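You operate a simulated robot arm through the tools that you are given. There is no shell and no other tool. Be economical: measure what you need, move in short steps, check, and stop when the job is done.

Carry out the task below with a simulated two-armed robot. There is one attempt and no reset: what you move stays moved.

Task
Put the red sandbag on the top of the long table away on the top of the end table. Then press the white machine fast button three times. Then put two of the seals from the top of the wide white table on top of the folded green canopy. Then open the white machine drawer. Do these in the order given.

Only the result counts: the job must be done as asked and must still hold three seconds after the hand-in. Knocking over, shifting, dropping, spilling or breaking anything else fails it. Lids that push on must go on centred and level and be pressed home; caps that screw on are set level and turned clockwise until they are tight.

Robot
Two 7-joint arms with fingered hands on one trunk, on a base that drives. Base frame: it is fixed to the floor where the robot stands at the start and does not move with it; the origin is under the middle of the robot, x ahead of it, y to its left, z up; the surface under the hand at the start is at about z = 0.92. Readings come in m, degrees, newtons and seconds.
The left shoulder is at the start at [0.07, 0.162, 1.221], the right one opposite. With the tool pointing down near the work surface each hand reaches from about 0.34 to 0.82 m from the robot's upright axis, wherever it stands, measured 20 degrees to its own side. Places, roughly: folded green canopy [-2.25, 6.75, 0.75]; red sandbag [0.5, 0.25, 1]; seal [-2.25, 6.5, 0.75]; top of the end table [2.8, 7.3, 0.8]; white machine drawer [-1.2, 6.6, 0.7]; white machine fast button [-0.8, 6.8, 1.1]. Payload 4 kg a hand.
The tool frame of a hand sits at the grasp point between the pads (the TCP): z along the fingers, y along the line on which they close. The tips reach 0.026 m beyond it. The gripper opens to 0.132 m. The gripper's body begins 0.073 m behind the TCP. The gripper is a hand of 4 fingers: y runs from the thumb to the fingers, the wrist lies at [0, 0, -0.224] in the tool frame, and closing takes about 1.5 s.
Orientation is that of the tool frame in the base frame, as a unit quaternion [x, y, z, w]. With the fingers straight down and closing along the base's y, the tool's x points along the base's -x, its y along +y and its z along -z.

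Tools
- The arms move only by the tool arm_command. It takes "left_plan", "right_plan" or both (then of equal length, played together; a hand with none holds still); each is a list of rows, each an object (a shift or turn left out is 0, a gripper value left out holds the last) with "travel": the shift along the tool's x, y, z in mm, a list of three; "angular": the turn, a rotation vector about the tool's x, y, z in degrees, a list of three. In form: [{"travel": [x, y, z], "angular": [wx, wy, wz]}, ...]. A call has 1 to 8 rows; each row is the pose to reach, as a shift and turn from the pose commanded when the call began, along the tool's axes at that moment. "left_fingers" and "right_fingers" are, for a hand that has rows, the gripper command, from -1 (fully open) to 1 (shut), values between in proportion, set as the call begins (left out, the last holds). A row lasts 0.2 s, in which the tool goes at most 0.05 m and 8.6 degrees; a call with a longer step from one row to the next is refused whole, and so is a gripper value outside its range. Where a pose cannot be reached the arm comes as near as it can. A force on the tool above 40 N (or 10 N above the force at the start of the call, whichever is more), or a blocked arm, ends the call early, and 0.2 s more pass. The fingers move at their own pace (about 0.045 m/s each) and stop on an object; they squeeze with about 27 N. The grip force told is the motor's: it shows also when the fingers shut on nothing. Time passes only in rows, and 0.2 s behind the last, so rows that repeat a pose let the fingers close. The reply holds the time, the measured pose of the TCP, the force on the tool along the base axes, the opening and the grip force, in the units named above and with some noise, with the torque about the TCP (base axes, N m) and any sound that the robot's microphone picked up.
- Cameras (640 x 400 px; columns grow to the right, rows downward): "scene" is now at [0.1338, 0.028, 1.4615]; the picture's right is [0.22, -0.98, 0.00], its down [-0.63, -0.14, -0.76] and it looks along [0.74, 0.17, -0.65] (base axes); focal length 268 px, centre (320, 200). "left" rides on the left gripper at [-0.073, 0.006, -0.094] in its tool frame; the picture's right is [-0.08, -1.00, 0.00], its down [0.78, -0.06, -0.62] and it looks along [0.61, -0.05, 0.79] (tool axes); focal length 230 px, centre (320, 200). "right" rides on the right gripper at [0.073, 0.006, -0.094] in its tool frame; the picture's right is [-0.08, 1.00, 0.00], its down [-0.79, -0.06, -0.62] and it looks along [-0.61, -0.05, 0.79] (tool axes); focal length 230 px, centre (320, 200).
- get_image(camera): a new picture of that camera. No time passes.
- move_column(by): slides the trunk up (or, below 0, down) by that many m; the arms and the scene camera ride with it, the base frame stays. It gives what a move gives, with no picture.
- base_move(legs): drives the robot by 1 to 6 legs, each [ahead, left, turn to the left] in m, m and degrees, along the robot's own axes; the way and the turn of a leg run together, so that a leg with both is an arc; at most 1.5 m and 180 degrees a leg. The arms and the cameras ride along, it lands a little off, and it stops where it bumps. It gives what a move gives.
- curl_fingers(finger1, finger2, finger3, thumb_bend, hand): sets how far each is bent, from 0 (flat) to 1 (curled in); at 0.3 the hand is open as for a grip, at 0.7 the pads meet at the TCP. One left out holds its place. A second passes; each finger stops where it meets its share of the squeeze, and holds until it gets a number again. A gripper value or a shape takes the hand back. It gives what a move gives, with no picture; readings hold the bend of each and the force on the fingers (four entries, about 0 where the hand has none), thumb and palm.
- hand_shape(shape, hand): the hand has 4 fingers and takes this shape, open, in about a second: jaw (thumb against the fingers, like two jaws); tri (thumb and two fingers); tip (a fingertip pinch); poke (one finger out to press); point (the index stretched); flat (the hand flat); cup (the hand cupped); fist (a fist). The gripper value then closes the fingers along that shape, each until it touches; the sizes above hold for jaw. It gives what a move gives, with no picture.
- turn_head(pan, tilt): turns the head with the scene camera to pan (to the left, within 86 degrees either way) and tilt (down, from -29 to 69), counted from straight ahead of the robot. It gives what a move gives.
- pixel_to_xyz(camera, pixels): for up to 12 pixels [column, row] of the newest picture of that camera ("zoom" is the newest enlarged one), the place [x, y, z] in the base frame of the surface seen there, good to about 0.002 m, but the place of the scene camera against the robot may be out by one fixed shift of up to 0.025 m in any direction. No time passes.
- zoom(camera, box): a new picture of the part [left, top, right, bottom] of that camera's present view, enlarged. No time passes.
- sign_off(): hands the job in; it is judged then, once.

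Go step by step. Measure first, check grasps and placings, and put right what went wrong. The budget is 110 turns and 108 pictures, counting those below and the enlarged ones. Unless the task says otherwise, let go and move clear before handing in.

The tools are called after "Emit:" by a JSON object that holds its "name" and its "arguments". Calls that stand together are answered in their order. arm_command: Moves the arms, as the interface text tells. Its arguments: {"type":"object","properties":{"left_plan":{"type":"array","items":{"type":"object","properties":{"travel":{"type":"array","items":{"type":"number"}},"angular":{"type":"array","items":{"type":"number"}}}}},"left_fingers":{"type":"number"},"right_plan":{"type":"array","items":{"type":"object","properties":{"travel":{"type":"array","items":{"type":"number"}},"angular":{"type":"array","items":{"type":"number"}}}}},"right_fingers":{"type":"number"}},"required":[]} The other tools are called the same way: move_column (by) slides the trunk up or down; hand_shape (shape, hand) gives the hand a shape; curl_fingers (finger1, finger2, finger3, thumb_bend, hand) moves the fingers one by one; base_move (legs) drives the base; turn_head (pan, tilt) turns the head that bears the scene camera; get_image (camera) takes a picture; pixel_to_xyz (camera, pixels) gives the place of the surface under pixels of a picture; zoom (camera, box) takes an enlarged picture of a part of a camera's view; sign_off () hands the job in.

At the start:

```text
time_s: 0.0
left_tcp_pos: [0.4912, 0.3761, 1.1684]
left_orientation: [0.0, 1.0, 0.0, 0.0]
left_ft_force: [-0.5, -0.8, 0.0]
left_ft_torque: [-0.03, -0.02, -0.02]
left_grip_width: 0.1319
left_finger_force: 0.1
left_shape: jaw
left_bend: [0.3, 0.3, 0.3, 0.3]
left_finger forces: [0.0, 0.1, 0.0, 0.1, 0.1, 0.0]
right_tcp_pos: [0.5262, -0.039, 1.1766]
right_orientation: [0.0, 1.0, 0.0, 0.0]
right_ft_force: [-0.1, 0.3, 0.6]
right_ft_torque: [0.04, 0.01, 0.0]
right_grip_width: 0.1318
right_finger_force: 0.1
right_shape: jaw
right_bend: [0.3, 0.3, 0.3, 0.3]
right_finger forces: [0.0, 0.0, 0.0, 0.0, 0.1, 0.0]
trunk travel left (down, up): [-0.7, 0.24]
robot x, y, heading: [-0.0029, 0.002, -0.1]
head pan, tilt: [12.6, 40.3]
```

scene: 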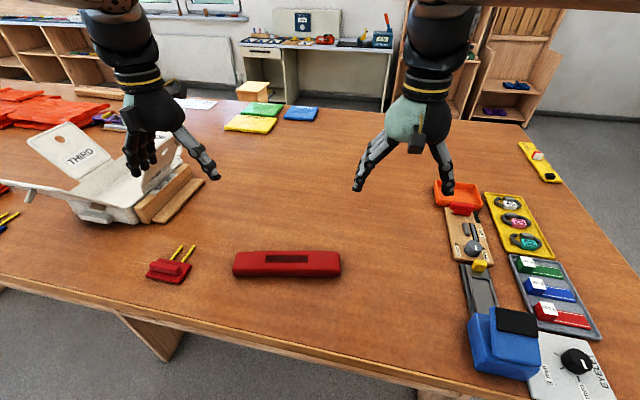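
right: 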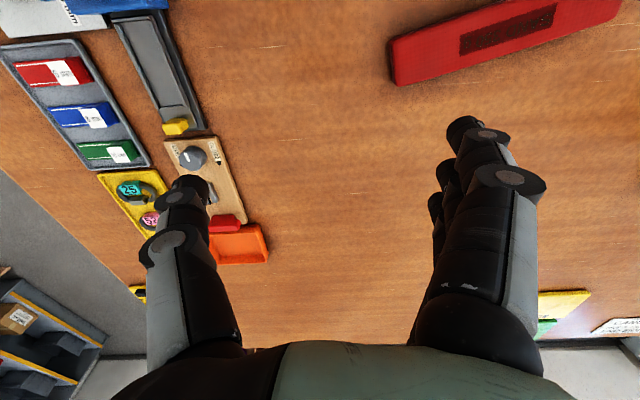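
left: 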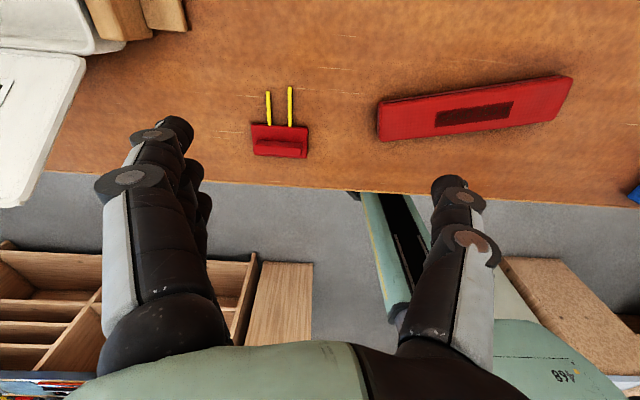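

The table shows a red bar at (287,263) and coloured flat bags at the back; I'll measure to find out which one is the red sandbag near [0.5,0.25].

Emit:
{"name": "pixel_to_xyz", "arguments": {"camera": "scene", "pixels": [[287, 268], [236, 262], [338, 262], [287, 250], [287, 258], [250, 124], [170, 270], [300, 113], [5, 190], [400, 300]]}}

Emit:
{"name": "zoom", "arguments": {"camera": "scene", "box": [130, 200, 370, 350]}}

Emit:
{"name": "zoom", "arguments": {"camera": "left", "box": [240, 50, 600, 200]}}

```text
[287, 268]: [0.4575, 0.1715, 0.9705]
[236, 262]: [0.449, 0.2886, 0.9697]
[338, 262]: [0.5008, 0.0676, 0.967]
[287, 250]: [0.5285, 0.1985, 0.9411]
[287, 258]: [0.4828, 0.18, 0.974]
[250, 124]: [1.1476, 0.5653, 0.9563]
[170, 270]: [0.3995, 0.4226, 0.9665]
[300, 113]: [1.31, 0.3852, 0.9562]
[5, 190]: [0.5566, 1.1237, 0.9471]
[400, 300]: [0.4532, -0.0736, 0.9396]
```

```text
2.67 times, centred on (250, 275) of scene
```

zoom: 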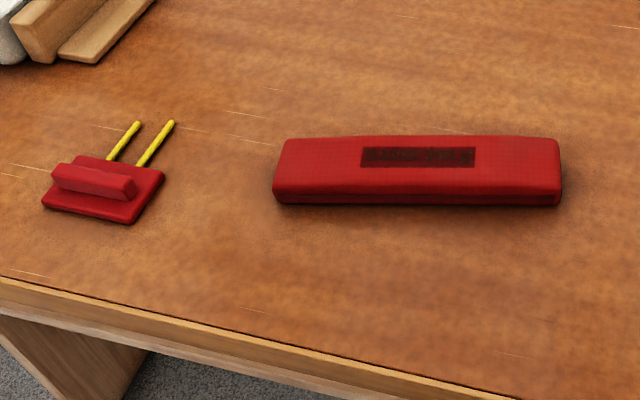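

```text
1.78 times, centred on (420, 125) of left
```

zoom: 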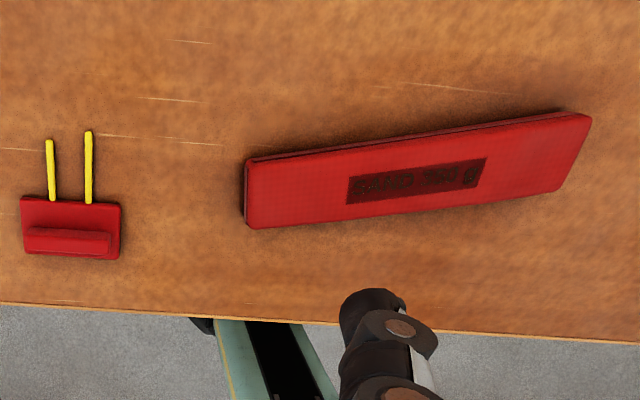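

The bar is labelled as a sandbag ("SAND …"), about 0.23 m long. I'll locate it with the left hand's camera, which has no fixed offset.

Emit:
{"name": "get_image", "arguments": {"camera": "left"}}

Emit:
{"name": "pixel_to_xyz", "arguments": {"camera": "left", "pixels": [[383, 105], [383, 137], [565, 82], [555, 115], [474, 94], [475, 127], [475, 115], [420, 170], [400, 60], [474, 98], [474, 124]]}}

```text
102 pictures are left
```

left: 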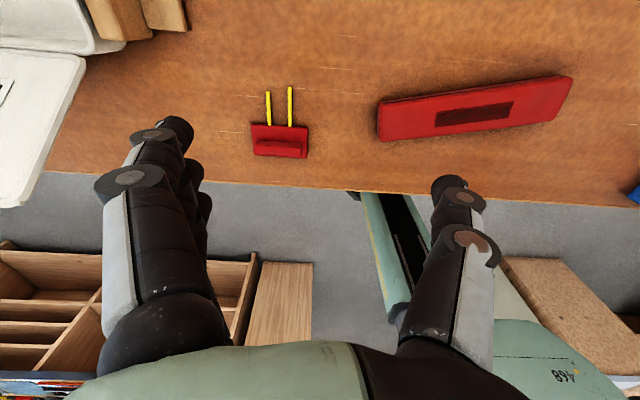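

```text
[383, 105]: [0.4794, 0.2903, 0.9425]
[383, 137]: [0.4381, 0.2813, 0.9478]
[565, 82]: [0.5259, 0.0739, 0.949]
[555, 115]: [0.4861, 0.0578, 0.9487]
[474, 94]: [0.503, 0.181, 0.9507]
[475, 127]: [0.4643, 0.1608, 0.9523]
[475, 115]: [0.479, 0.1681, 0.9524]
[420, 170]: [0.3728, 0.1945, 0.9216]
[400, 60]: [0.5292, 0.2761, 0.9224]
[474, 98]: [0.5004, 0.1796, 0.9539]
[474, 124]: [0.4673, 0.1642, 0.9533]
```

The sandbag is centred at about (0.483, 0.176), top z 0.953, with its long axis 12° off the y axis. I'll bring the left hand over it while turning it 78°, and move the right hand aside.

Emit:
{"name": "arm_command", "arguments": {"left_plan": [{"travel": [1, -25, 0], "angular": [0, 0, 8.5]}, {"travel": [2, -50, 0], "angular": [0, 0, 17]}, {"travel": [3, -75, 0], "angular": [0, 0, 25.5]}, {"travel": [4, -100, 0], "angular": [0, 0, 34]}, {"travel": [5, -125, 0], "angular": [0, 0, 42.5]}, {"travel": [6, -150, 0], "angular": [0, 0, 51]}, {"travel": [7, -175, 0], "angular": [0, 0, 59.5]}, {"travel": [8, -200, 0], "angular": [0, 0, 68]}], "right_plan": [{"travel": [0, -30, 0]}, {"travel": [0, -60, 0]}, {"travel": [0, -90, 0]}, {"travel": [0, -120, 0]}, {"travel": [0, -140, 0]}, {"travel": [0, -150, 0]}, {"travel": [0, -150, 0]}, {"travel": [0, -150, 0]}]}}

```text
time_s: 1.8
left_tcp_pos: [0.448, 0.1695, 1.1502]
left_orientation: [0.558, 0.83, 0.001, 0.003]
left_ft_force: [-1.2, -0.2, 1.3]
left_ft_torque: [-0.01, -0.01, -0.01]
left_grip_width: 0.132
left_finger_force: 0.0
left_shape: jaw
left_bend: [0.3, 0.3, 0.3, 0.3]
left_finger forces: [0.0, 0.1, 0.0, 0.0, 0.0, 0.0]
left hand out of reach, approached as far as the arm can: row 7, 8
right_tcp_pos: [0.5278, -0.1915, 1.175]
right_orientation: [0.001, 1.0, 0.0, 0.0]
right_ft_force: [-0.1, 0.1, 0.0]
right_ft_torque: [0.0, -0.01, -0.02]
right_grip_width: 0.1319
right_finger_force: 0.0
right_shape: jaw
right_bend: [0.3, 0.3, 0.3, 0.3]
right_finger forces: [0.0, 0.0, 0.1, 0.0, 0.0, 0.0]
trunk travel left (down, up): [-0.7, 0.24]
robot x, y, heading: [0.0001, 0.0005, 0.1]
head pan, tilt: [12.6, 40.3]
```

The turn worked but the arm fell slightly short at this height. I'll finish the turn, go lower, and read the pose again.

Emit:
{"name": "arm_command", "arguments": {"left_plan": [{"travel": [0, 0, 20], "angular": [0, 0, 5]}, {"travel": [0, 0, 50], "angular": [0, 0, 10]}, {"travel": [0, 0, 80], "angular": [0, 0, 10]}, {"travel": [0, 0, 80], "angular": [0, 0, 10]}]}}

```text
time_s: 2.8
left_tcp_pos: [0.4309, 0.162, 1.0674]
left_orientation: [0.628, 0.778, 0.0, 0.001]
left_ft_force: [0.1, -0.1, 0.0]
left_ft_torque: [0.0, -0.01, 0.01]
left_grip_width: 0.1321
left_finger_force: 0.0
left_shape: jaw
left_bend: [0.3, 0.3, 0.3, 0.3]
left_finger forces: [0.1, 0.0, 0.0, 0.0, 0.1, 0.1]
left hand out of reach, approached as far as the arm can: row 1, 2, 3, 4
right_tcp_pos: [0.5281, -0.1919, 1.1753]
right_orientation: [0.0, 1.0, 0.0, 0.0]
right_ft_force: [0.5, -0.7, 1.0]
right_ft_torque: [0.01, 0.02, -0.02]
right_grip_width: 0.1317
right_finger_force: 0.1
right_shape: jaw
right_bend: [0.3, 0.3, 0.3, 0.3]
right_finger forces: [0.0, 0.0, 0.1, 0.1, 0.0, 0.1]
trunk travel left (down, up): [-0.7, 0.24]
robot x, y, heading: [0.0006, -0.0037, -0.1]
head pan, tilt: [12.6, 40.3]
```

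The left wrist appears to be near a roll limit this way round, so I'll rotate back the other way to grasp with the opposite hand orientation.

Emit:
{"name": "arm_command", "arguments": {"left_plan": [{"travel": [0, 0, 0], "angular": [0, 0, -8.5]}, {"travel": [0, 0, 0], "angular": [0, 0, -17]}, {"travel": [0, 0, 0], "angular": [0, 0, -25.5]}, {"travel": [0, 0, 0], "angular": [0, 0, -34]}, {"travel": [0, 0, 0], "angular": [0, 0, -42.5]}, {"travel": [0, 0, 0], "angular": [0, 0, -51]}, {"travel": [0, 0, 0], "angular": [0, 0, -59.5]}, {"travel": [0, 0, 0], "angular": [0, 0, -68]}]}}

Emit:
{"name": "arm_command", "arguments": {"left_plan": [{"travel": [0, 0, 0], "angular": [0, 0, -8.5]}, {"travel": [0, 0, 0], "angular": [0, 0, -17]}, {"travel": [0, 0, 0], "angular": [0, 0, -25.5]}, {"travel": [0, 0, 0], "angular": [0, 0, -34]}, {"travel": [0, 0, 0], "angular": [0, 0, -42.5]}, {"travel": [0, 0, 0], "angular": [0, 0, -51]}, {"travel": [0, 0, 0], "angular": [0, 0, -59.5]}, {"travel": [0, 0, 0], "angular": [0, 0, -68]}]}}

```text
time_s: 4.6
left_tcp_pos: [0.4304, 0.1623, 1.0653]
left_orientation: [0.086, 0.996, 0.0, -0.001]
left_ft_force: [-0.5, -0.3, 0.1]
left_ft_torque: [0.0, -0.02, 0.01]
left_grip_width: 0.1318
left_finger_force: 0.0
left_shape: jaw
left_bend: [0.3, 0.3, 0.3, 0.3]
left_finger forces: [0.0, 0.0, 0.0, 0.0, 0.1, 0.0]
right_tcp_pos: [0.5278, -0.1896, 1.1749]
right_orientation: [0.001, 1.0, 0.0, 0.0]
right_ft_force: [0.2, 0.2, 0.1]
right_ft_torque: [0.02, 0.03, 0.0]
right_grip_width: 0.1319
right_finger_force: 0.0
right_shape: jaw
right_bend: [0.3, 0.3, 0.3, 0.3]
right_finger forces: [0.0, 0.0, 0.0, 0.0, 0.1, 0.0]
trunk travel left (down, up): [-0.7, 0.24]
robot x, y, heading: [-0.0008, 0.0026, 0.1]
head pan, tilt: [12.6, 40.3]
```

```text
time_s: 6.4
left_tcp_pos: [0.4328, 0.162, 1.066]
left_orientation: [-0.486, 0.874, 0.0, 0.0]
left_ft_force: [-0.2, -0.2, 0.5]
left_ft_torque: [-0.01, 0.0, 0.02]
left_grip_width: 0.1318
left_finger_force: 0.1
left_shape: jaw
left_bend: [0.3, 0.3, 0.3, 0.3]
left_finger forces: [0.1, 0.0, 0.1, 0.1, 0.0, 0.0]
right_tcp_pos: [0.5282, -0.1908, 1.1736]
right_orientation: [0.001, 1.0, 0.0, 0.0]
right_ft_force: [0.1, 0.3, -0.6]
right_ft_torque: [-0.03, -0.03, 0.04]
right_grip_width: 0.1319
right_finger_force: 0.0
right_shape: jaw
right_bend: [0.3, 0.3, 0.3, 0.3]
right_finger forces: [0.1, 0.0, 0.0, 0.0, 0.0, 0.0]
trunk travel left (down, up): [-0.7, 0.24]
robot x, y, heading: [0.0012, -0.001, 0.0]
head pan, tilt: [12.6, 40.3]
```

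Tracking is fine in this direction. I'll finish the turn to −102° while centring over the bag.

Emit:
{"name": "arm_command", "arguments": {"left_plan": [{"travel": [-8, -7, 0], "angular": [0, 0, -8.5]}, {"travel": [-15, -14, 0], "angular": [0, 0, -17]}, {"travel": [-23, -21, 0], "angular": [0, 0, -25.5]}, {"travel": [-30, -28, 0], "angular": [0, 0, -34]}, {"travel": [-38, -35, 20], "angular": [0, 0, -42]}, {"travel": [-38, -35, 30], "angular": [0, 0, -44]}]}}

Emit:
{"name": "get_image", "arguments": {"camera": "left"}}

```text
time_s: 7.8
left_tcp_pos: [0.4842, 0.1753, 1.0358]
left_orientation: [0.778, -0.628, 0.001, -0.001]
left_ft_force: [-0.1, -0.4, 0.1]
left_ft_torque: [-0.02, -0.03, -0.01]
left_grip_width: 0.132
left_finger_force: 0.0
left_shape: jaw
left_bend: [0.3, 0.3, 0.3, 0.3]
left_finger forces: [0.0, 0.0, 0.0, 0.0, 0.0, 0.1]
right_tcp_pos: [0.5274, -0.1903, 1.1736]
right_orientation: [0.001, 1.0, 0.0, 0.0]
right_ft_force: [-0.7, 0.8, 0.0]
right_ft_torque: [0.04, 0.01, 0.03]
right_grip_width: 0.1317
right_finger_force: 0.1
right_shape: jaw
right_bend: [0.3, 0.3, 0.3, 0.3]
right_finger forces: [0.0, 0.0, 0.0, 0.0, 0.0, 0.0]
trunk travel left (down, up): [-0.7, 0.24]
robot x, y, heading: [0.0019, -0.001, -0.1]
head pan, tilt: [12.6, 40.3]
```

```text
101 pictures are left
```

left: 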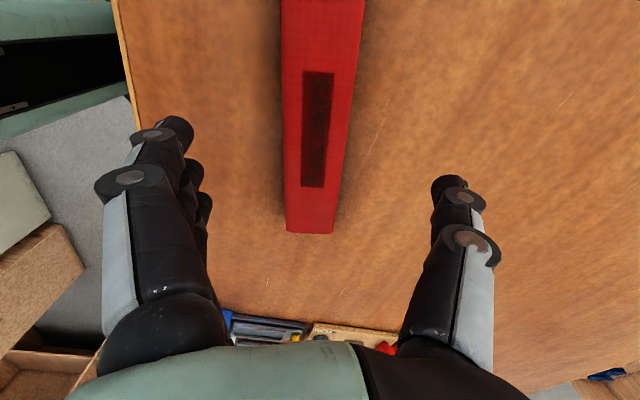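

The hand reached (0.484, 0.175) and sits straight over the bag. I'll descend to z≈0.951 and close.

Emit:
{"name": "arm_command", "arguments": {"left_plan": [{"travel": [0, 0, 30]}, {"travel": [0, 0, 60]}, {"travel": [0, 0, 85]}]}}

Emit:
{"name": "arm_command", "arguments": {"left_plan": [{}, {}, {}, {}, {}, {}, {}, {}], "left_fingers": 1}}

Emit:
{"name": "get_image", "arguments": {"camera": "left"}}

```text
time_s: 8.6
left_tcp_pos: [0.4802, 0.1778, 0.9512]
left_orientation: [0.777, -0.629, 0.0, 0.001]
left_ft_force: [0.0, -0.6, -0.4]
left_ft_torque: [-0.02, 0.01, -0.01]
left_grip_width: 0.1321
left_finger_force: 0.1
left_shape: jaw
left_bend: [0.3, 0.3, 0.3, 0.3]
left_finger forces: [0.0, 0.0, 0.1, 0.0, 0.1, 0.1]
right_tcp_pos: [0.5278, -0.1903, 1.1749]
right_orientation: [0.001, 1.0, 0.0, 0.0]
right_ft_force: [0.4, 0.2, 0.0]
right_ft_torque: [0.0, -0.02, 0.03]
right_grip_width: 0.1318
right_finger_force: 0.0
right_shape: jaw
right_bend: [0.3, 0.3, 0.3, 0.3]
right_finger forces: [0.0, 0.0, 0.0, 0.1, 0.0, 0.0]
trunk travel left (down, up): [-0.7, 0.24]
robot x, y, heading: [0.003, -0.0017, -0.1]
head pan, tilt: [12.6, 40.3]
```

```text
time_s: 10.4
left_tcp_pos: [0.4811, 0.1786, 0.9512]
left_orientation: [0.777, -0.629, 0.0, 0.0]
left_ft_force: [-0.4, 0.6, -1.1]
left_ft_torque: [-0.03, 0.06, 0.0]
left_grip_width: 0.0456
left_finger_force: 27.6
left_shape: jaw
left_bend: [0.73, 0.73, 0.73, 0.7]
left_finger forces: [8.4, 8.3, 8.6, 0.0, 24.2, 0.1]
right_tcp_pos: [0.5285, -0.1898, 1.1746]
right_orientation: [0.0, 1.0, 0.0, 0.0]
right_ft_force: [0.1, -0.4, 0.2]
right_ft_torque: [-0.04, 0.02, 0.02]
right_grip_width: 0.1319
right_finger_force: 0.0
right_shape: jaw
right_bend: [0.3, 0.3, 0.3, 0.3]
right_finger forces: [0.0, 0.1, 0.0, 0.0, 0.0, 0.0]
trunk travel left (down, up): [-0.7, 0.24]
robot x, y, heading: [0.0, -0.0012, 0.1]
head pan, tilt: [12.6, 40.3]
```

```text
100 pictures are left
```

left: 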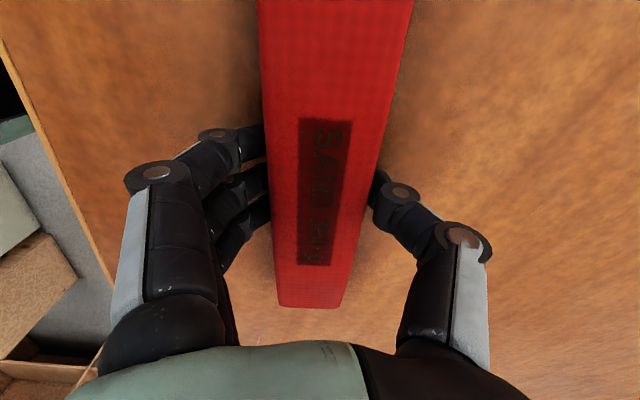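

The fingers hold the bag with a 0.0456 m opening and 27 N. I'll lift 0.15 m and check the weight.

Emit:
{"name": "arm_command", "arguments": {"left_plan": [{"travel": [0, 0, -15]}, {"travel": [0, 0, -40]}, {"travel": [0, 0, -70]}, {"travel": [0, 0, -100]}, {"travel": [0, 0, -130]}, {"travel": [0, 0, -150]}, {"travel": [0, 0, -150]}]}}

Emit:
{"name": "get_image", "arguments": {"camera": "scene"}}

Emit:
{"name": "get_image", "arguments": {"camera": "left"}}

```text
time_s: 12.0
left_tcp_pos: [0.4823, 0.1764, 1.0989]
left_orientation: [0.777, -0.629, 0.0, 0.0]
left_ft_force: [0.1, 0.2, -3.6]
left_ft_torque: [0.04, 0.03, 0.01]
left_grip_width: 0.0463
left_finger_force: 27.0
left_shape: jaw
left_bend: [0.73, 0.73, 0.73, 0.7]
left_finger forces: [8.4, 8.2, 8.4, 0.0, 24.8, 0.1]
right_tcp_pos: [0.5295, -0.1897, 1.1743]
right_orientation: [0.001, 1.0, 0.0, 0.0]
right_ft_force: [0.1, -0.4, 0.3]
right_ft_torque: [-0.01, -0.02, 0.0]
right_grip_width: 0.1318
right_finger_force: 0.1
right_shape: jaw
right_bend: [0.3, 0.3, 0.3, 0.3]
right_finger forces: [0.0, 0.1, 0.0, 0.0, 0.1, 0.0]
trunk travel left (down, up): [-0.7, 0.24]
robot x, y, heading: [-0.0028, -0.0025, -0.0]
head pan, tilt: [12.6, 40.3]
```

```text
99 pictures are left
```

scene: 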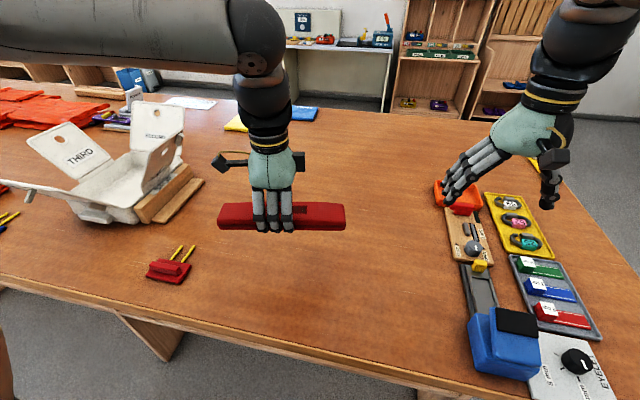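

```text
98 pictures are left
```

left: 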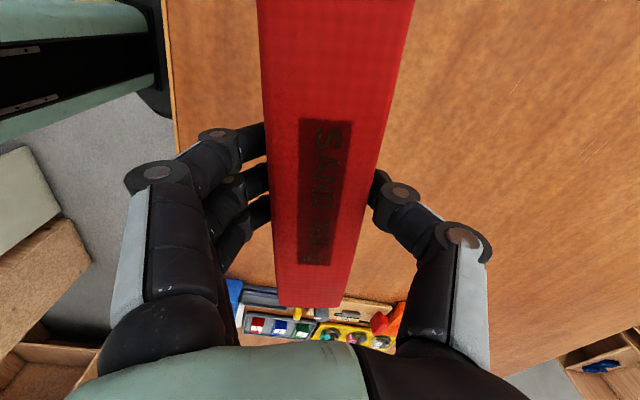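

The bag is held firmly. Next I need a route, so I'll look left over the room.

Emit:
{"name": "turn_head", "arguments": {"pan": 80, "tilt": 15}}

Emit:
{"name": "get_image", "arguments": {"camera": "scene"}}

Emit:
{"name": "turn_head", "arguments": {"pan": 30, "tilt": 15}}

Emit:
{"name": "get_image", "arguments": {"camera": "scene"}}

```text
time_s: 13.4
left_tcp_pos: [0.4831, 0.1763, 1.0983]
left_orientation: [0.777, -0.629, 0.0, 0.0]
left_ft_force: [0.1, 0.2, -2.2]
left_ft_torque: [0.04, 0.02, -0.04]
left_grip_width: 0.0457
left_finger_force: 27.1
left_shape: jaw
left_bend: [0.73, 0.73, 0.73, 0.7]
left_finger forces: [8.3, 8.2, 8.4, 0.0, 24.8, 0.1]
right_tcp_pos: [0.5283, -0.1905, 1.1752]
right_orientation: [0.0, 1.0, 0.0, 0.0]
right_ft_force: [1.1, 0.4, 0.7]
right_ft_torque: [0.04, -0.02, 0.02]
right_grip_width: 0.1318
right_finger_force: 0.1
right_shape: jaw
right_bend: [0.3, 0.3, 0.3, 0.3]
right_finger forces: [0.0, 0.0, 0.1, 0.0, 0.0, 0.0]
trunk travel left (down, up): [-0.7, 0.24]
robot x, y, heading: [-0.0014, 0.0023, 0.2]
head pan, tilt: [80.0, 15.0]
```

```text
97 pictures are left
```

scene: 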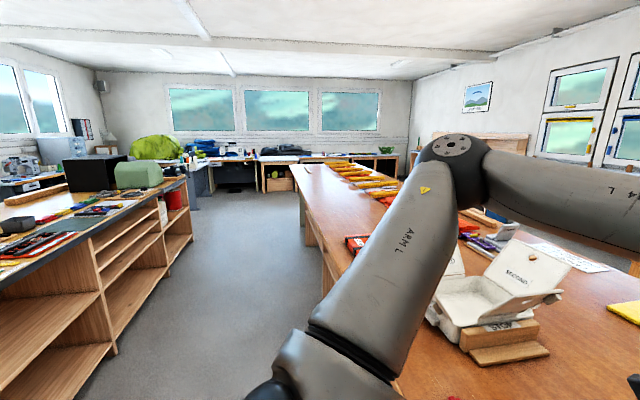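

```text
time_s: 14.6
left_tcp_pos: [0.483, 0.1766, 1.0991]
left_orientation: [0.777, -0.63, 0.0, 0.0]
left_ft_force: [1.1, 0.1, -2.9]
left_ft_torque: [0.04, 0.01, 0.0]
left_grip_width: 0.046
left_finger_force: 26.5
left_shape: jaw
left_bend: [0.73, 0.73, 0.73, 0.7]
left_finger forces: [8.3, 8.2, 8.4, 0.1, 24.8, 0.0]
right_tcp_pos: [0.5279, -0.191, 1.1752]
right_orientation: [0.0, 1.0, 0.0, -0.001]
right_ft_force: [-0.1, -0.6, -0.1]
right_ft_torque: [0.01, -0.01, -0.04]
right_grip_width: 0.132
right_finger_force: 0.1
right_shape: jaw
right_bend: [0.3, 0.3, 0.3, 0.3]
right_finger forces: [0.1, 0.0, 0.1, 0.0, 0.0, 0.0]
trunk travel left (down, up): [-0.7, 0.24]
robot x, y, heading: [0.003, 0.0004, -0.2]
head pan, tilt: [30.0, 15.0]
```

```text
96 pictures are left
```

scene: 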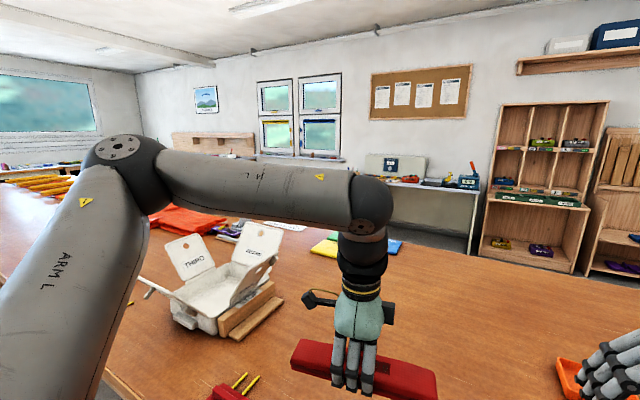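

The room shows a corridor between the shelf on the left and the long table, leading to +y. I'll raise the trunk for clearance, look left again and measure the corridor.

Emit:
{"name": "move_column", "arguments": {"by": 0.2}}

Emit:
{"name": "turn_head", "arguments": {"pan": 84, "tilt": 25}}

Emit:
{"name": "get_image", "arguments": {"camera": "scene"}}

Emit:
{"name": "pixel_to_xyz", "arguments": {"camera": "scene", "pixels": [[200, 200], [190, 240], [110, 355], [310, 160], [330, 280], [320, 220], [270, 150], [250, 200], [200, 150], [290, 150], [230, 150], [300, 200]]}}

```text
time_s: 16.7
left_tcp_pos: [0.4832, 0.1764, 1.2981]
left_orientation: [0.777, -0.629, 0.0, 0.0]
left_ft_force: [0.2, 0.6, -4.0]
left_ft_torque: [0.02, 0.02, 0.0]
left_grip_width: 0.0457
left_finger_force: 26.7
left_shape: jaw
left_bend: [0.73, 0.73, 0.73, 0.7]
left_finger forces: [8.3, 8.2, 8.4, 0.0, 24.9, 0.1]
right_tcp_pos: [0.5284, -0.1897, 1.3758]
right_orientation: [0.001, 1.0, 0.0, -0.001]
right_ft_force: [-0.3, -0.6, -0.3]
right_ft_torque: [0.02, 0.02, 0.01]
right_grip_width: 0.1319
right_finger_force: 0.1
right_shape: jaw
right_bend: [0.3, 0.3, 0.3, 0.3]
right_finger forces: [0.0, 0.0, 0.1, 0.0, 0.0, 0.1]
trunk travel left (down, up): [-0.9, 0.04]
robot x, y, heading: [0.0008, 0.0001, -0.1]
head pan, tilt: [30.0, 15.0]
```

```text
time_s: 18.0
left_tcp_pos: [0.4827, 0.1773, 1.2985]
left_orientation: [0.777, -0.63, 0.0, 0.0]
left_ft_force: [0.5, -0.2, -3.3]
left_ft_torque: [-0.03, -0.01, 0.01]
left_grip_width: 0.0459
left_finger_force: 26.7
left_shape: jaw
left_bend: [0.73, 0.73, 0.73, 0.7]
left_finger forces: [8.4, 8.2, 8.3, 0.0, 24.9, 0.0]
right_tcp_pos: [0.5285, -0.1908, 1.3743]
right_orientation: [0.001, 1.0, 0.0, 0.0]
right_ft_force: [-0.4, -0.1, -0.6]
right_ft_torque: [0.03, 0.03, 0.0]
right_grip_width: 0.1319
right_finger_force: 0.0
right_shape: jaw
right_bend: [0.3, 0.3, 0.3, 0.3]
right_finger forces: [0.0, 0.0, 0.0, 0.1, 0.0, 0.0]
trunk travel left (down, up): [-0.9, 0.04]
robot x, y, heading: [-0.0018, 0.0002, -0.2]
head pan, tilt: [84.0, 25.0]
```

```text
95 pictures are left
```

scene: 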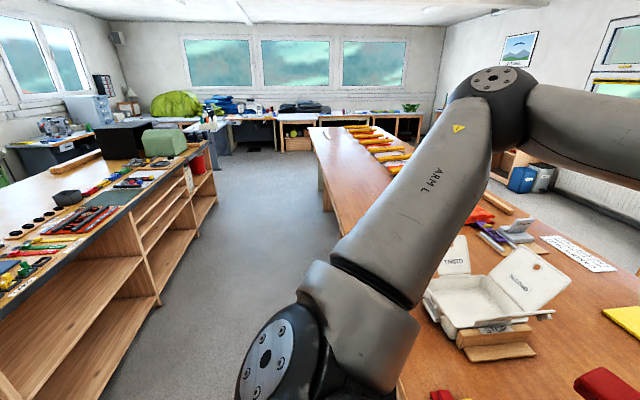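

```text
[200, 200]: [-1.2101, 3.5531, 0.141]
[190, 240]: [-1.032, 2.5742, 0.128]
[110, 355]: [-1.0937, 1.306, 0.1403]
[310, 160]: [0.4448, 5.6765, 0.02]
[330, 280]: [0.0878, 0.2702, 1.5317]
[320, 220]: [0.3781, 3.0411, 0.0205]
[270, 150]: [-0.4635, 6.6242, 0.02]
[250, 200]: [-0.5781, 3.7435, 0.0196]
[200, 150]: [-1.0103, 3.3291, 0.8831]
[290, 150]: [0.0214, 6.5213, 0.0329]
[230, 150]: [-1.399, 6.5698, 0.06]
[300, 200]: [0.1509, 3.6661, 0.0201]
```

The corridor runs between the shelf (x≈−1.0) and the table edge (x≈0.35), with the shelf ending near y≈3.6. I'll back up, turn left and drive along it.

Emit:
{"name": "base_move", "arguments": {"legs": [[-0.32, 0, 0], [0, 0, 90], [1.5, 0, 0], [1.5, 0, 0], [1.0, 0, 0]]}}

Emit:
{"name": "turn_head", "arguments": {"pan": 0, "tilt": 20}}

Emit:
{"name": "get_image", "arguments": {"camera": "scene"}}

Emit:
{"name": "turn_head", "arguments": {"pan": -60, "tilt": 20}}

Emit:
{"name": "get_image", "arguments": {"camera": "scene"}}

```text
time_s: 42.8
left_tcp_pos: [-0.2575, 4.5211, 1.2986]
left_orientation: [0.997, 0.083, 0.0, 0.001]
left_ft_force: [-0.1, -0.4, -2.6]
left_ft_torque: [-0.02, 0.05, 0.03]
left_grip_width: 0.0455
left_finger_force: 27.0
left_shape: jaw
left_bend: [0.73, 0.73, 0.73, 0.7]
left_finger forces: [8.0, 8.1, 8.2, 0.0, 24.3, 0.0]
right_tcp_pos: [0.1111, 4.5507, 1.3741]
right_orientation: [-0.69, 0.723, -0.001, 0.0]
right_ft_force: [0.1, -0.1, -0.2]
right_ft_torque: [-0.02, 0.01, 0.0]
right_grip_width: 0.132
right_finger_force: 0.0
right_shape: jaw
right_bend: [0.3, 0.3, 0.3, 0.3]
right_finger forces: [0.0, 0.0, 0.0, 0.0, 0.0, 0.0]
trunk travel left (down, up): [-0.9, 0.04]
robot x, y, heading: [-0.1012, 4.031, 87.5]
head pan, tilt: [84.0, 25.0]
```

```text
time_s: 44.3
left_tcp_pos: [-0.2573, 4.5208, 1.2971]
left_orientation: [0.997, 0.083, -0.001, 0.0]
left_ft_force: [1.2, -0.5, -3.2]
left_ft_torque: [0.0, 0.04, 0.01]
left_grip_width: 0.0454
left_finger_force: 27.0
left_shape: jaw
left_bend: [0.73, 0.73, 0.73, 0.7]
left_finger forces: [8.0, 7.9, 8.1, 0.0, 24.2, 0.0]
right_tcp_pos: [0.1109, 4.5511, 1.3736]
right_orientation: [-0.691, 0.723, 0.0, 0.0]
right_ft_force: [0.2, 0.0, 0.8]
right_ft_torque: [0.0, 0.0, 0.02]
right_grip_width: 0.1317
right_finger_force: 0.0
right_shape: jaw
right_bend: [0.3, 0.3, 0.3, 0.3]
right_finger forces: [0.1, 0.1, 0.0, 0.0, 0.0, 0.0]
trunk travel left (down, up): [-0.9, 0.04]
robot x, y, heading: [-0.1014, 4.0302, 87.3]
head pan, tilt: [0.0, 20.0]
```

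```text
94 pictures are left
```

scene: 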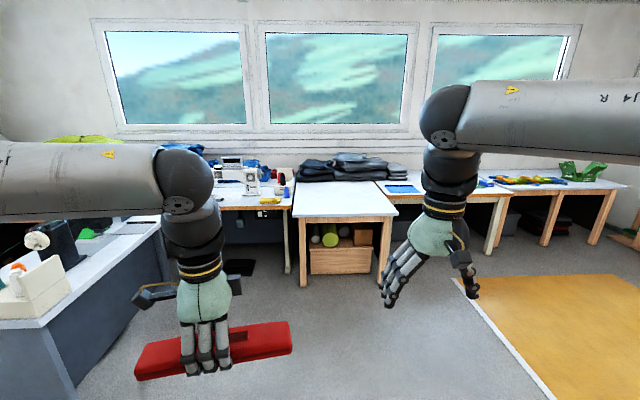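

```text
time_s: 45.6
left_tcp_pos: [-0.2574, 4.5216, 1.2996]
left_orientation: [0.997, 0.083, -0.001, 0.0]
left_ft_force: [-1.1, -0.7, -3.1]
left_ft_torque: [0.02, 0.01, -0.04]
left_grip_width: 0.0455
left_finger_force: 27.4
left_shape: jaw
left_bend: [0.73, 0.73, 0.73, 0.7]
left_finger forces: [8.0, 8.0, 8.1, 0.0, 24.2, 0.0]
right_tcp_pos: [0.1111, 4.5516, 1.3742]
right_orientation: [-0.69, 0.723, 0.0, -0.001]
right_ft_force: [-0.1, 0.4, -0.4]
right_ft_torque: [0.0, 0.02, 0.01]
right_grip_width: 0.1318
right_finger_force: 0.0
right_shape: jaw
right_bend: [0.3, 0.3, 0.3, 0.3]
right_finger forces: [0.0, 0.0, 0.0, 0.1, 0.0, 0.1]
trunk travel left (down, up): [-0.9, 0.04]
robot x, y, heading: [-0.0988, 4.0306, 87.3]
head pan, tilt: [-60.0, 20.0]
```

```text
93 pictures are left
```

scene: 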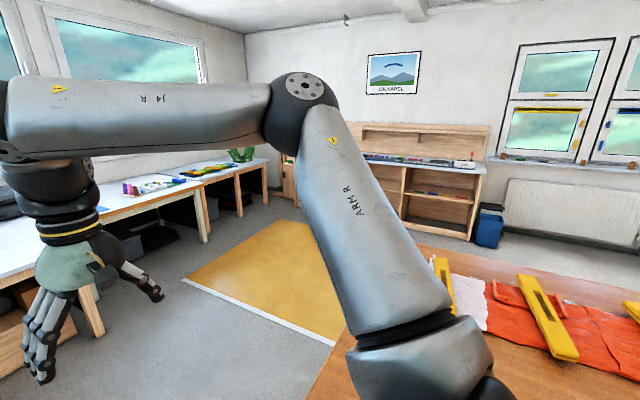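

The far row of tables includes a table with colourful items and a green thing at the right, which may be the end table. I'll look at it and measure.

Emit:
{"name": "turn_head", "arguments": {"pan": -38, "tilt": 18}}

Emit:
{"name": "get_image", "arguments": {"camera": "scene"}}

Emit:
{"name": "zoom", "arguments": {"camera": "scene", "box": [240, 100, 440, 225]}}

```text
time_s: 46.5
left_tcp_pos: [-0.257, 4.5201, 1.2985]
left_orientation: [0.997, 0.083, 0.0, 0.0]
left_ft_force: [-0.1, 0.1, -3.6]
left_ft_torque: [-0.03, 0.01, 0.0]
left_grip_width: 0.0455
left_finger_force: 27.1
left_shape: jaw
left_bend: [0.73, 0.73, 0.73, 0.7]
left_finger forces: [8.0, 8.0, 8.1, 0.0, 24.2, 0.0]
right_tcp_pos: [0.1109, 4.5501, 1.3751]
right_orientation: [-0.691, 0.723, 0.001, 0.0]
right_ft_force: [-0.1, 0.0, 0.6]
right_ft_torque: [0.01, 0.01, 0.02]
right_grip_width: 0.132
right_finger_force: 0.0
right_shape: jaw
right_bend: [0.3, 0.3, 0.3, 0.3]
right_finger forces: [0.1, 0.0, 0.1, 0.1, 0.1, 0.0]
trunk travel left (down, up): [-0.9, 0.04]
robot x, y, heading: [-0.1039, 4.0303, 87.6]
head pan, tilt: [-38.0, 18.0]
```

```text
92 pictures are left
```

scene: 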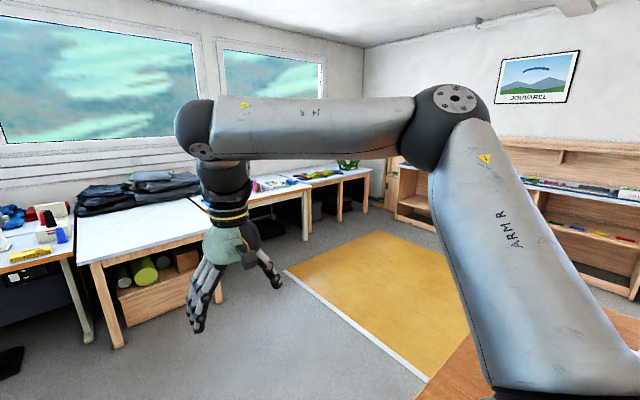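

```text
3.20 times, centred on (340, 162) of scene
```

zoom: 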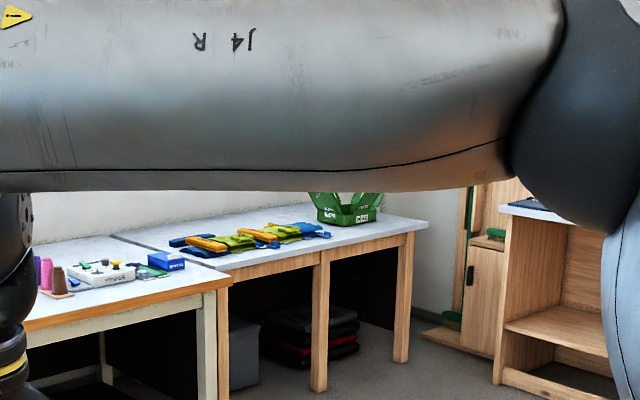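

Emit:
{"name": "pixel_to_xyz", "arguments": {"camera": "zoom", "pixels": [[400, 228], [330, 250], [345, 215], [230, 265], [225, 240], [300, 228], [130, 270], [130, 240]]}}

Emit:
{"name": "pixel_to_xyz", "arguments": {"camera": "scene", "pixels": [[290, 268], [420, 375], [375, 240], [400, 300], [305, 235], [440, 340], [190, 230]]}}

```text
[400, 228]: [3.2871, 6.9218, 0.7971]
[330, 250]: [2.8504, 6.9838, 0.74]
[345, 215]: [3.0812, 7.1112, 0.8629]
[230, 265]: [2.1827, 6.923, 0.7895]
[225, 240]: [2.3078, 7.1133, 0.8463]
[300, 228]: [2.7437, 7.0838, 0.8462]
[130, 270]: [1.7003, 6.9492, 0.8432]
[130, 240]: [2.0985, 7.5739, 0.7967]
```

```text
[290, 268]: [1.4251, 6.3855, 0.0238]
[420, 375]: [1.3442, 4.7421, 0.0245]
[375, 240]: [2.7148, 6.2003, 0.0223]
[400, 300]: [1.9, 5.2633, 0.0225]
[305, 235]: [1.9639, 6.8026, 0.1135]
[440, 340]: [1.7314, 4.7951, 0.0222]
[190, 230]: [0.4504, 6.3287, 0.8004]
```

The end table spans x≈2.15–3.35 with its front edge at y≈6.93 and top at z≈0.80. The yellow area is flush with the floor. I'll drive forward and strafe to face the table.

Emit:
{"name": "base_move", "arguments": {"legs": [[1.45, 0, 2.5], [0, -1.4, 0], [0, -1.3, 0]]}}

Emit:
{"name": "turn_head", "arguments": {"pan": 0, "tilt": 22}}

Emit:
{"name": "get_image", "arguments": {"camera": "scene"}}

```text
time_s: 66.3
left_tcp_pos: [2.4223, 6.0016, 1.2995]
left_orientation: [0.993, 0.114, -0.002, 0.0]
left_ft_force: [-0.2, -0.5, -3.7]
left_ft_torque: [-0.02, 0.0, 0.01]
left_grip_width: 0.0454
left_finger_force: 27.3
left_shape: jaw
left_bend: [0.73, 0.73, 0.73, 0.7]
left_finger forces: [8.0, 8.0, 8.2, 0.1, 24.1, 0.0]
right_tcp_pos: [2.7874, 6.0549, 1.3745]
right_orientation: [0.713, -0.701, 0.0, 0.0]
right_ft_force: [-0.7, -0.3, 0.2]
right_ft_torque: [-0.03, 0.01, -0.01]
right_grip_width: 0.1319
right_finger_force: 0.0
right_shape: jaw
right_bend: [0.3, 0.3, 0.3, 0.3]
right_finger forces: [0.0, 0.1, 0.0, 0.1, 0.0, 0.1]
trunk travel left (down, up): [-0.9, 0.04]
robot x, y, heading: [2.6075, 5.5224, 91.1]
head pan, tilt: [-38.0, 18.0]
```

```text
time_s: 67.3
left_tcp_pos: [2.4227, 6.0024, 1.2993]
left_orientation: [0.993, 0.114, 0.001, 0.0]
left_ft_force: [0.5, -0.5, -2.4]
left_ft_torque: [-0.01, 0.0, -0.01]
left_grip_width: 0.0456
left_finger_force: 27.0
left_shape: jaw
left_bend: [0.73, 0.73, 0.73, 0.7]
left_finger forces: [8.0, 8.0, 8.2, 0.1, 24.2, 0.0]
right_tcp_pos: [2.7871, 6.0555, 1.3739]
right_orientation: [0.714, -0.701, 0.0, 0.0]
right_ft_force: [-0.7, -0.5, 0.2]
right_ft_torque: [0.01, 0.01, -0.01]
right_grip_width: 0.1318
right_finger_force: 0.0
right_shape: jaw
right_bend: [0.3, 0.3, 0.3, 0.3]
right_finger forces: [0.0, 0.0, 0.0, 0.0, 0.0, 0.0]
trunk travel left (down, up): [-0.9, 0.04]
robot x, y, heading: [2.6104, 5.5255, 91.0]
head pan, tilt: [0.0, 22.0]
```

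```text
90 pictures are left
```

scene: 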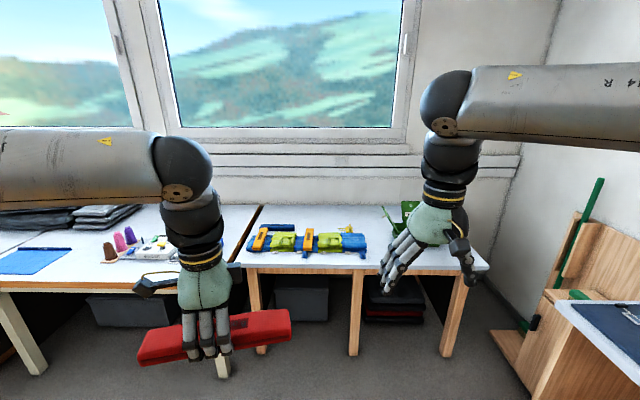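

The harness stack lies at (305,240) and the green crate at (405,215), with clear white top around (375,258). I'll enlarge the table and measure the free space.

Emit:
{"name": "zoom", "arguments": {"camera": "scene", "box": [230, 190, 500, 359]}}

Emit:
{"name": "pixel_to_xyz", "arguments": {"camera": "zoom", "pixels": [[330, 180], [320, 110], [350, 100], [60, 180], [330, 60], [40, 130], [605, 185], [370, 50], [345, 170], [60, 70]]}}

```text
2.37 times, centred on (365, 274) of scene
```

zoom: 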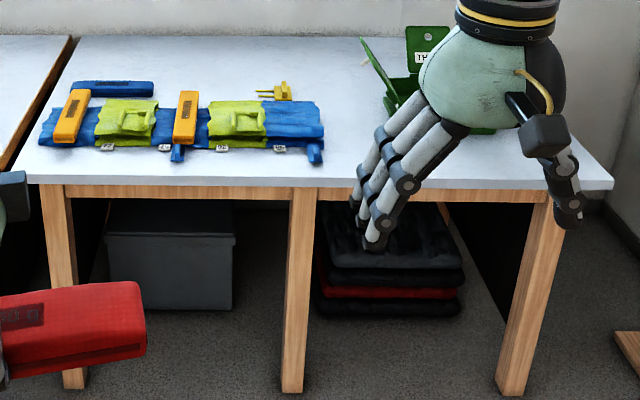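

```text
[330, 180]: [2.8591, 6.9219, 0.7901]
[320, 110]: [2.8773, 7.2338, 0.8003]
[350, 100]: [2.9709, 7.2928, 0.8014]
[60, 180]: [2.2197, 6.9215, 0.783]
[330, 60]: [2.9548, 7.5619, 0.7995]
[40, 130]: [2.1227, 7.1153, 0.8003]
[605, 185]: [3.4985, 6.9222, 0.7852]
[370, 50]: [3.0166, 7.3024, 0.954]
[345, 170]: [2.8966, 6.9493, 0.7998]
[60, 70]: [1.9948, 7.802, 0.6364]
```

Free top lies between the harness (x<2.88) and the crate, and in front of the crate. I'll check the right-hand obstacles before driving over.

Emit:
{"name": "turn_head", "arguments": {"pan": -30, "tilt": 30}}

Emit:
{"name": "get_image", "arguments": {"camera": "scene"}}

Emit:
{"name": "pixel_to_xyz", "arguments": {"camera": "scene", "pixels": [[335, 280], [360, 300], [400, 320], [330, 215], [380, 220], [450, 250], [420, 380], [300, 260]]}}

```text
time_s: 68.3
left_tcp_pos: [2.4233, 6.0014, 1.299]
left_orientation: [0.993, 0.115, 0.0, 0.0]
left_ft_force: [-0.3, 0.9, -3.0]
left_ft_torque: [0.0, 0.01, -0.03]
left_grip_width: 0.0455
left_finger_force: 26.8
left_shape: jaw
left_bend: [0.73, 0.73, 0.73, 0.7]
left_finger forces: [8.0, 8.0, 8.2, 0.0, 24.2, 0.0]
right_tcp_pos: [2.788, 6.055, 1.3751]
right_orientation: [0.713, -0.701, 0.0, 0.0]
right_ft_force: [-0.3, -0.2, 0.5]
right_ft_torque: [-0.02, -0.02, 0.02]
right_grip_width: 0.1317
right_finger_force: 0.1
right_shape: jaw
right_bend: [0.3, 0.3, 0.3, 0.3]
right_finger forces: [0.0, 0.0, 0.0, 0.1, 0.1, 0.0]
trunk travel left (down, up): [-0.9, 0.04]
robot x, y, heading: [2.6083, 5.5224, 90.9]
head pan, tilt: [-30.0, 30.0]
```

```text
88 pictures are left
```

scene: 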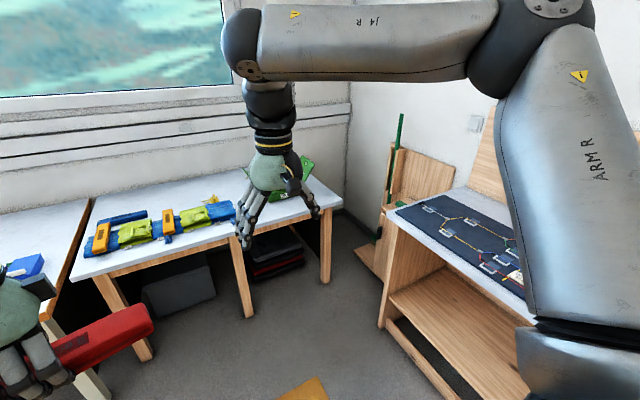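

```text
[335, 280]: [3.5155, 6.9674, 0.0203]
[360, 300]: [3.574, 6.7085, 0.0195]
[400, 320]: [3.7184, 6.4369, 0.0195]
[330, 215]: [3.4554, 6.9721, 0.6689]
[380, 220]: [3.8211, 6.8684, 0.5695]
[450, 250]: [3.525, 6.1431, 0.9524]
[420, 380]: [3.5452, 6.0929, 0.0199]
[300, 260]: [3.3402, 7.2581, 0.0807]
```

The cupboard on the right begins at x≈3.55, so standing at x≈3.08 is safe. I'll strafe right 0.47 and go forward 0.85.

Emit:
{"name": "base_move", "arguments": {"legs": [[0, -0.48, 0], [0.83, 0, 0]]}}

Emit:
{"name": "turn_head", "arguments": {"pan": 0, "tilt": 45}}

Emit:
{"name": "get_image", "arguments": {"camera": "scene"}}

Emit:
{"name": "get_image", "arguments": {"camera": "right"}}

```text
time_s: 75.0
left_tcp_pos: [2.867, 6.8131, 1.2987]
left_orientation: [0.993, 0.115, -0.001, 0.0]
left_ft_force: [0.4, -0.5, -3.1]
left_ft_torque: [0.0, 0.02, 0.03]
left_grip_width: 0.0455
left_finger_force: 27.0
left_shape: jaw
left_bend: [0.73, 0.73, 0.73, 0.7]
left_finger forces: [8.2, 7.9, 8.1, 0.0, 24.2, 0.0]
right_tcp_pos: [3.2327, 6.8665, 1.3756]
right_orientation: [0.714, -0.7, 0.0, 0.0]
right_ft_force: [-0.9, 0.5, 0.5]
right_ft_torque: [-0.04, -0.04, 0.0]
right_grip_width: 0.1319
right_finger_force: 0.1
right_shape: jaw
right_bend: [0.3, 0.3, 0.3, 0.3]
right_finger forces: [0.0, 0.1, 0.0, 0.1, 0.1, 0.0]
trunk travel left (down, up): [-0.9, 0.04]
robot x, y, heading: [3.0507, 6.3339, 91.1]
head pan, tilt: [-30.0, 30.0]
```

```text
time_s: 75.9
left_tcp_pos: [2.8667, 6.8141, 1.2975]
left_orientation: [0.993, 0.115, 0.0, 0.001]
left_ft_force: [-0.6, -0.6, -3.6]
left_ft_torque: [-0.02, 0.07, 0.0]
left_grip_width: 0.0455
left_finger_force: 27.0
left_shape: jaw
left_bend: [0.73, 0.73, 0.73, 0.7]
left_finger forces: [7.9, 8.1, 8.2, 0.0, 24.2, 0.1]
right_tcp_pos: [3.2318, 6.8686, 1.3744]
right_orientation: [0.714, -0.701, 0.0, 0.0]
right_ft_force: [0.6, 0.1, -0.3]
right_ft_torque: [0.03, 0.03, 0.02]
right_grip_width: 0.1317
right_finger_force: 0.0
right_shape: jaw
right_bend: [0.3, 0.3, 0.3, 0.3]
right_finger forces: [0.0, 0.0, 0.1, 0.0, 0.0, 0.1]
trunk travel left (down, up): [-0.9, 0.04]
robot x, y, heading: [3.0529, 6.3317, 91.1]
head pan, tilt: [0.0, 45.0]
```

```text
87 pictures are left
```

scene: 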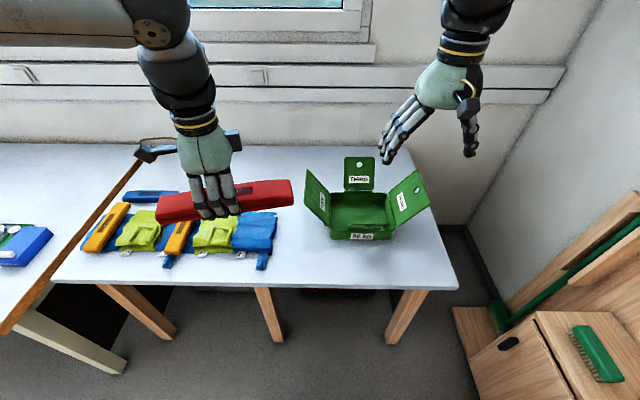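

```text
86 pictures are left
```

right: 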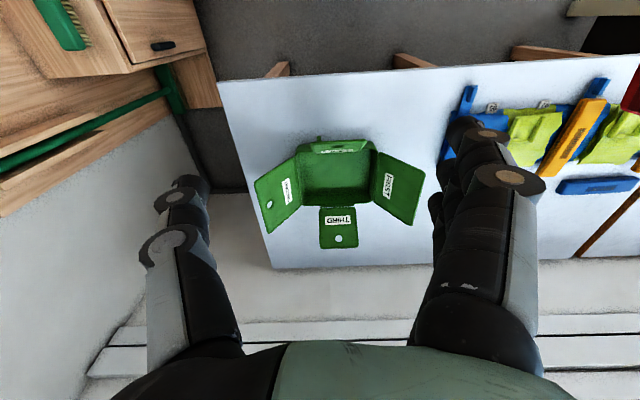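

From the right camera, the strip in front of the crate (crate front at row 142, table edge at row 75) looks wide enough; I'll measure it.

Emit:
{"name": "pixel_to_xyz", "arguments": {"camera": "right", "pixels": [[310, 138], [365, 138], [340, 80], [335, 110], [225, 90], [460, 110], [450, 150], [400, 160], [425, 67], [270, 180], [420, 110]]}}

```text
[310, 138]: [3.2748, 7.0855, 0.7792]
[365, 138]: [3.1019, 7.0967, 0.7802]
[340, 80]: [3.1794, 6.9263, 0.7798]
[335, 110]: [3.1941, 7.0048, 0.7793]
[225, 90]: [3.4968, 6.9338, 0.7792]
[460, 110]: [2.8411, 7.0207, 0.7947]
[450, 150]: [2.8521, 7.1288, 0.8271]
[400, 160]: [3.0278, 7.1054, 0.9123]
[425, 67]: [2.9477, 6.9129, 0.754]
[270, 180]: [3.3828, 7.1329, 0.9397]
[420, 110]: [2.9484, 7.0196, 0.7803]
```

The top is at z≈0.78, with a clear strip between y=6.92 and 7.09. I'll put the bag parallel to the edge at about (3.00, 6.985); first I'll move the left hand above it and pull the right hand back.

Emit:
{"name": "arm_command", "arguments": {"left_plan": [{"travel": [-28, -23, 0], "angular": [0, 0, -2]}, {"travel": [-56, -46, 0], "angular": [0, 0, -5]}, {"travel": [-84, -69, 0], "angular": [0, 0, -8]}, {"travel": [-112, -92, 0], "angular": [0, 0, -11]}, {"travel": [-140, -115, 0], "angular": [0, 0, -13]}, {"travel": [-168, -137, 0], "angular": [0, 0, -13]}, {"travel": [-168, -137, 0], "angular": [0, 0, -13]}], "right_plan": [{"travel": [25, 0, 0]}, {"travel": [50, 0, 0]}, {"travel": [75, 0, 0]}, {"travel": [100, 0, 0]}, {"travel": [125, 0, 0]}, {"travel": [150, 0, 0]}, {"travel": [150, 0, 0]}]}}

```text
time_s: 77.5
left_tcp_pos: [2.6714, 6.9107, 1.298]
left_orientation: [0.974, 0.226, 0.0, 0.001]
left_ft_force: [-0.4, -0.3, -3.9]
left_ft_torque: [-0.02, 0.01, 0.0]
left_grip_width: 0.0453
left_finger_force: 26.3
left_shape: jaw
left_bend: [0.73, 0.73, 0.73, 0.7]
left_finger forces: [8.1, 8.1, 8.4, 0.0, 24.7, 0.0]
right_tcp_pos: [3.2364, 6.7172, 1.3742]
right_orientation: [0.714, -0.7, 0.0, 0.001]
right_ft_force: [-0.4, -0.4, -0.4]
right_ft_torque: [0.02, -0.01, 0.0]
right_grip_width: 0.1317
right_finger_force: 0.1
right_shape: jaw
right_bend: [0.3, 0.3, 0.3, 0.3]
right_finger forces: [0.0, 0.0, 0.1, 0.0, 0.0, 0.0]
trunk travel left (down, up): [-0.9, 0.04]
robot x, y, heading: [3.0512, 6.3326, 91.0]
head pan, tilt: [0.0, 45.0]
```

I mixed up the tool's x sign and the hand went left instead. I've recomputed the axes from the quaternion and will now move to (3.00, 6.985) and straighten up.

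Emit:
{"name": "arm_command", "arguments": {"left_plan": [{"travel": [41, 10, 0], "angular": [0, 0, 3.3]}, {"travel": [82, 20, 0], "angular": [0, 0, 6.5]}, {"travel": [123, 29, 0], "angular": [0, 0, 9.8]}, {"travel": [164, 39, 0], "angular": [0, 0, 13]}, {"travel": [205, 49, 0], "angular": [0, 0, 16.3]}, {"travel": [246, 59, 0], "angular": [0, 0, 19.5]}, {"travel": [287, 69, 0], "angular": [0, 0, 23]}, {"travel": [328, 78, 0], "angular": [0, 0, 26]}]}}

Emit:
{"name": "get_image", "arguments": {"camera": "scene"}}

```text
time_s: 79.3
left_tcp_pos: [2.8594, 6.8688, 1.2599]
left_orientation: [1.0, 0.014, 0.008, -0.005]
left_ft_force: [-0.1, -0.5, -3.6]
left_ft_torque: [0.02, 0.04, -0.02]
left_grip_width: 0.0454
left_finger_force: 27.3
left_shape: jaw
left_bend: [0.73, 0.73, 0.73, 0.7]
left_finger forces: [8.1, 8.0, 8.2, 0.0, 24.5, 0.0]
left hand out of reach, approached as far as the arm can: row 2, 3, 4, 5, 6, 7, 8
right_tcp_pos: [3.2373, 6.7181, 1.3752]
right_orientation: [0.713, -0.701, 0.0, 0.0]
right_ft_force: [-0.8, -1.1, 0.0]
right_ft_torque: [0.02, 0.01, 0.0]
right_grip_width: 0.1318
right_finger_force: 0.1
right_shape: jaw
right_bend: [0.3, 0.3, 0.3, 0.3]
right_finger forces: [0.1, 0.0, 0.0, 0.1, 0.1, 0.0]
trunk travel left (down, up): [-0.9, 0.04]
robot x, y, heading: [3.0532, 6.3347, 91.2]
head pan, tilt: [0.0, 45.0]
```

```text
85 pictures are left
```

scene: 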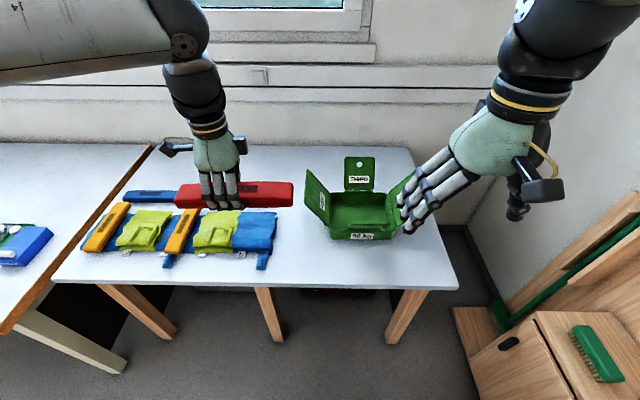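

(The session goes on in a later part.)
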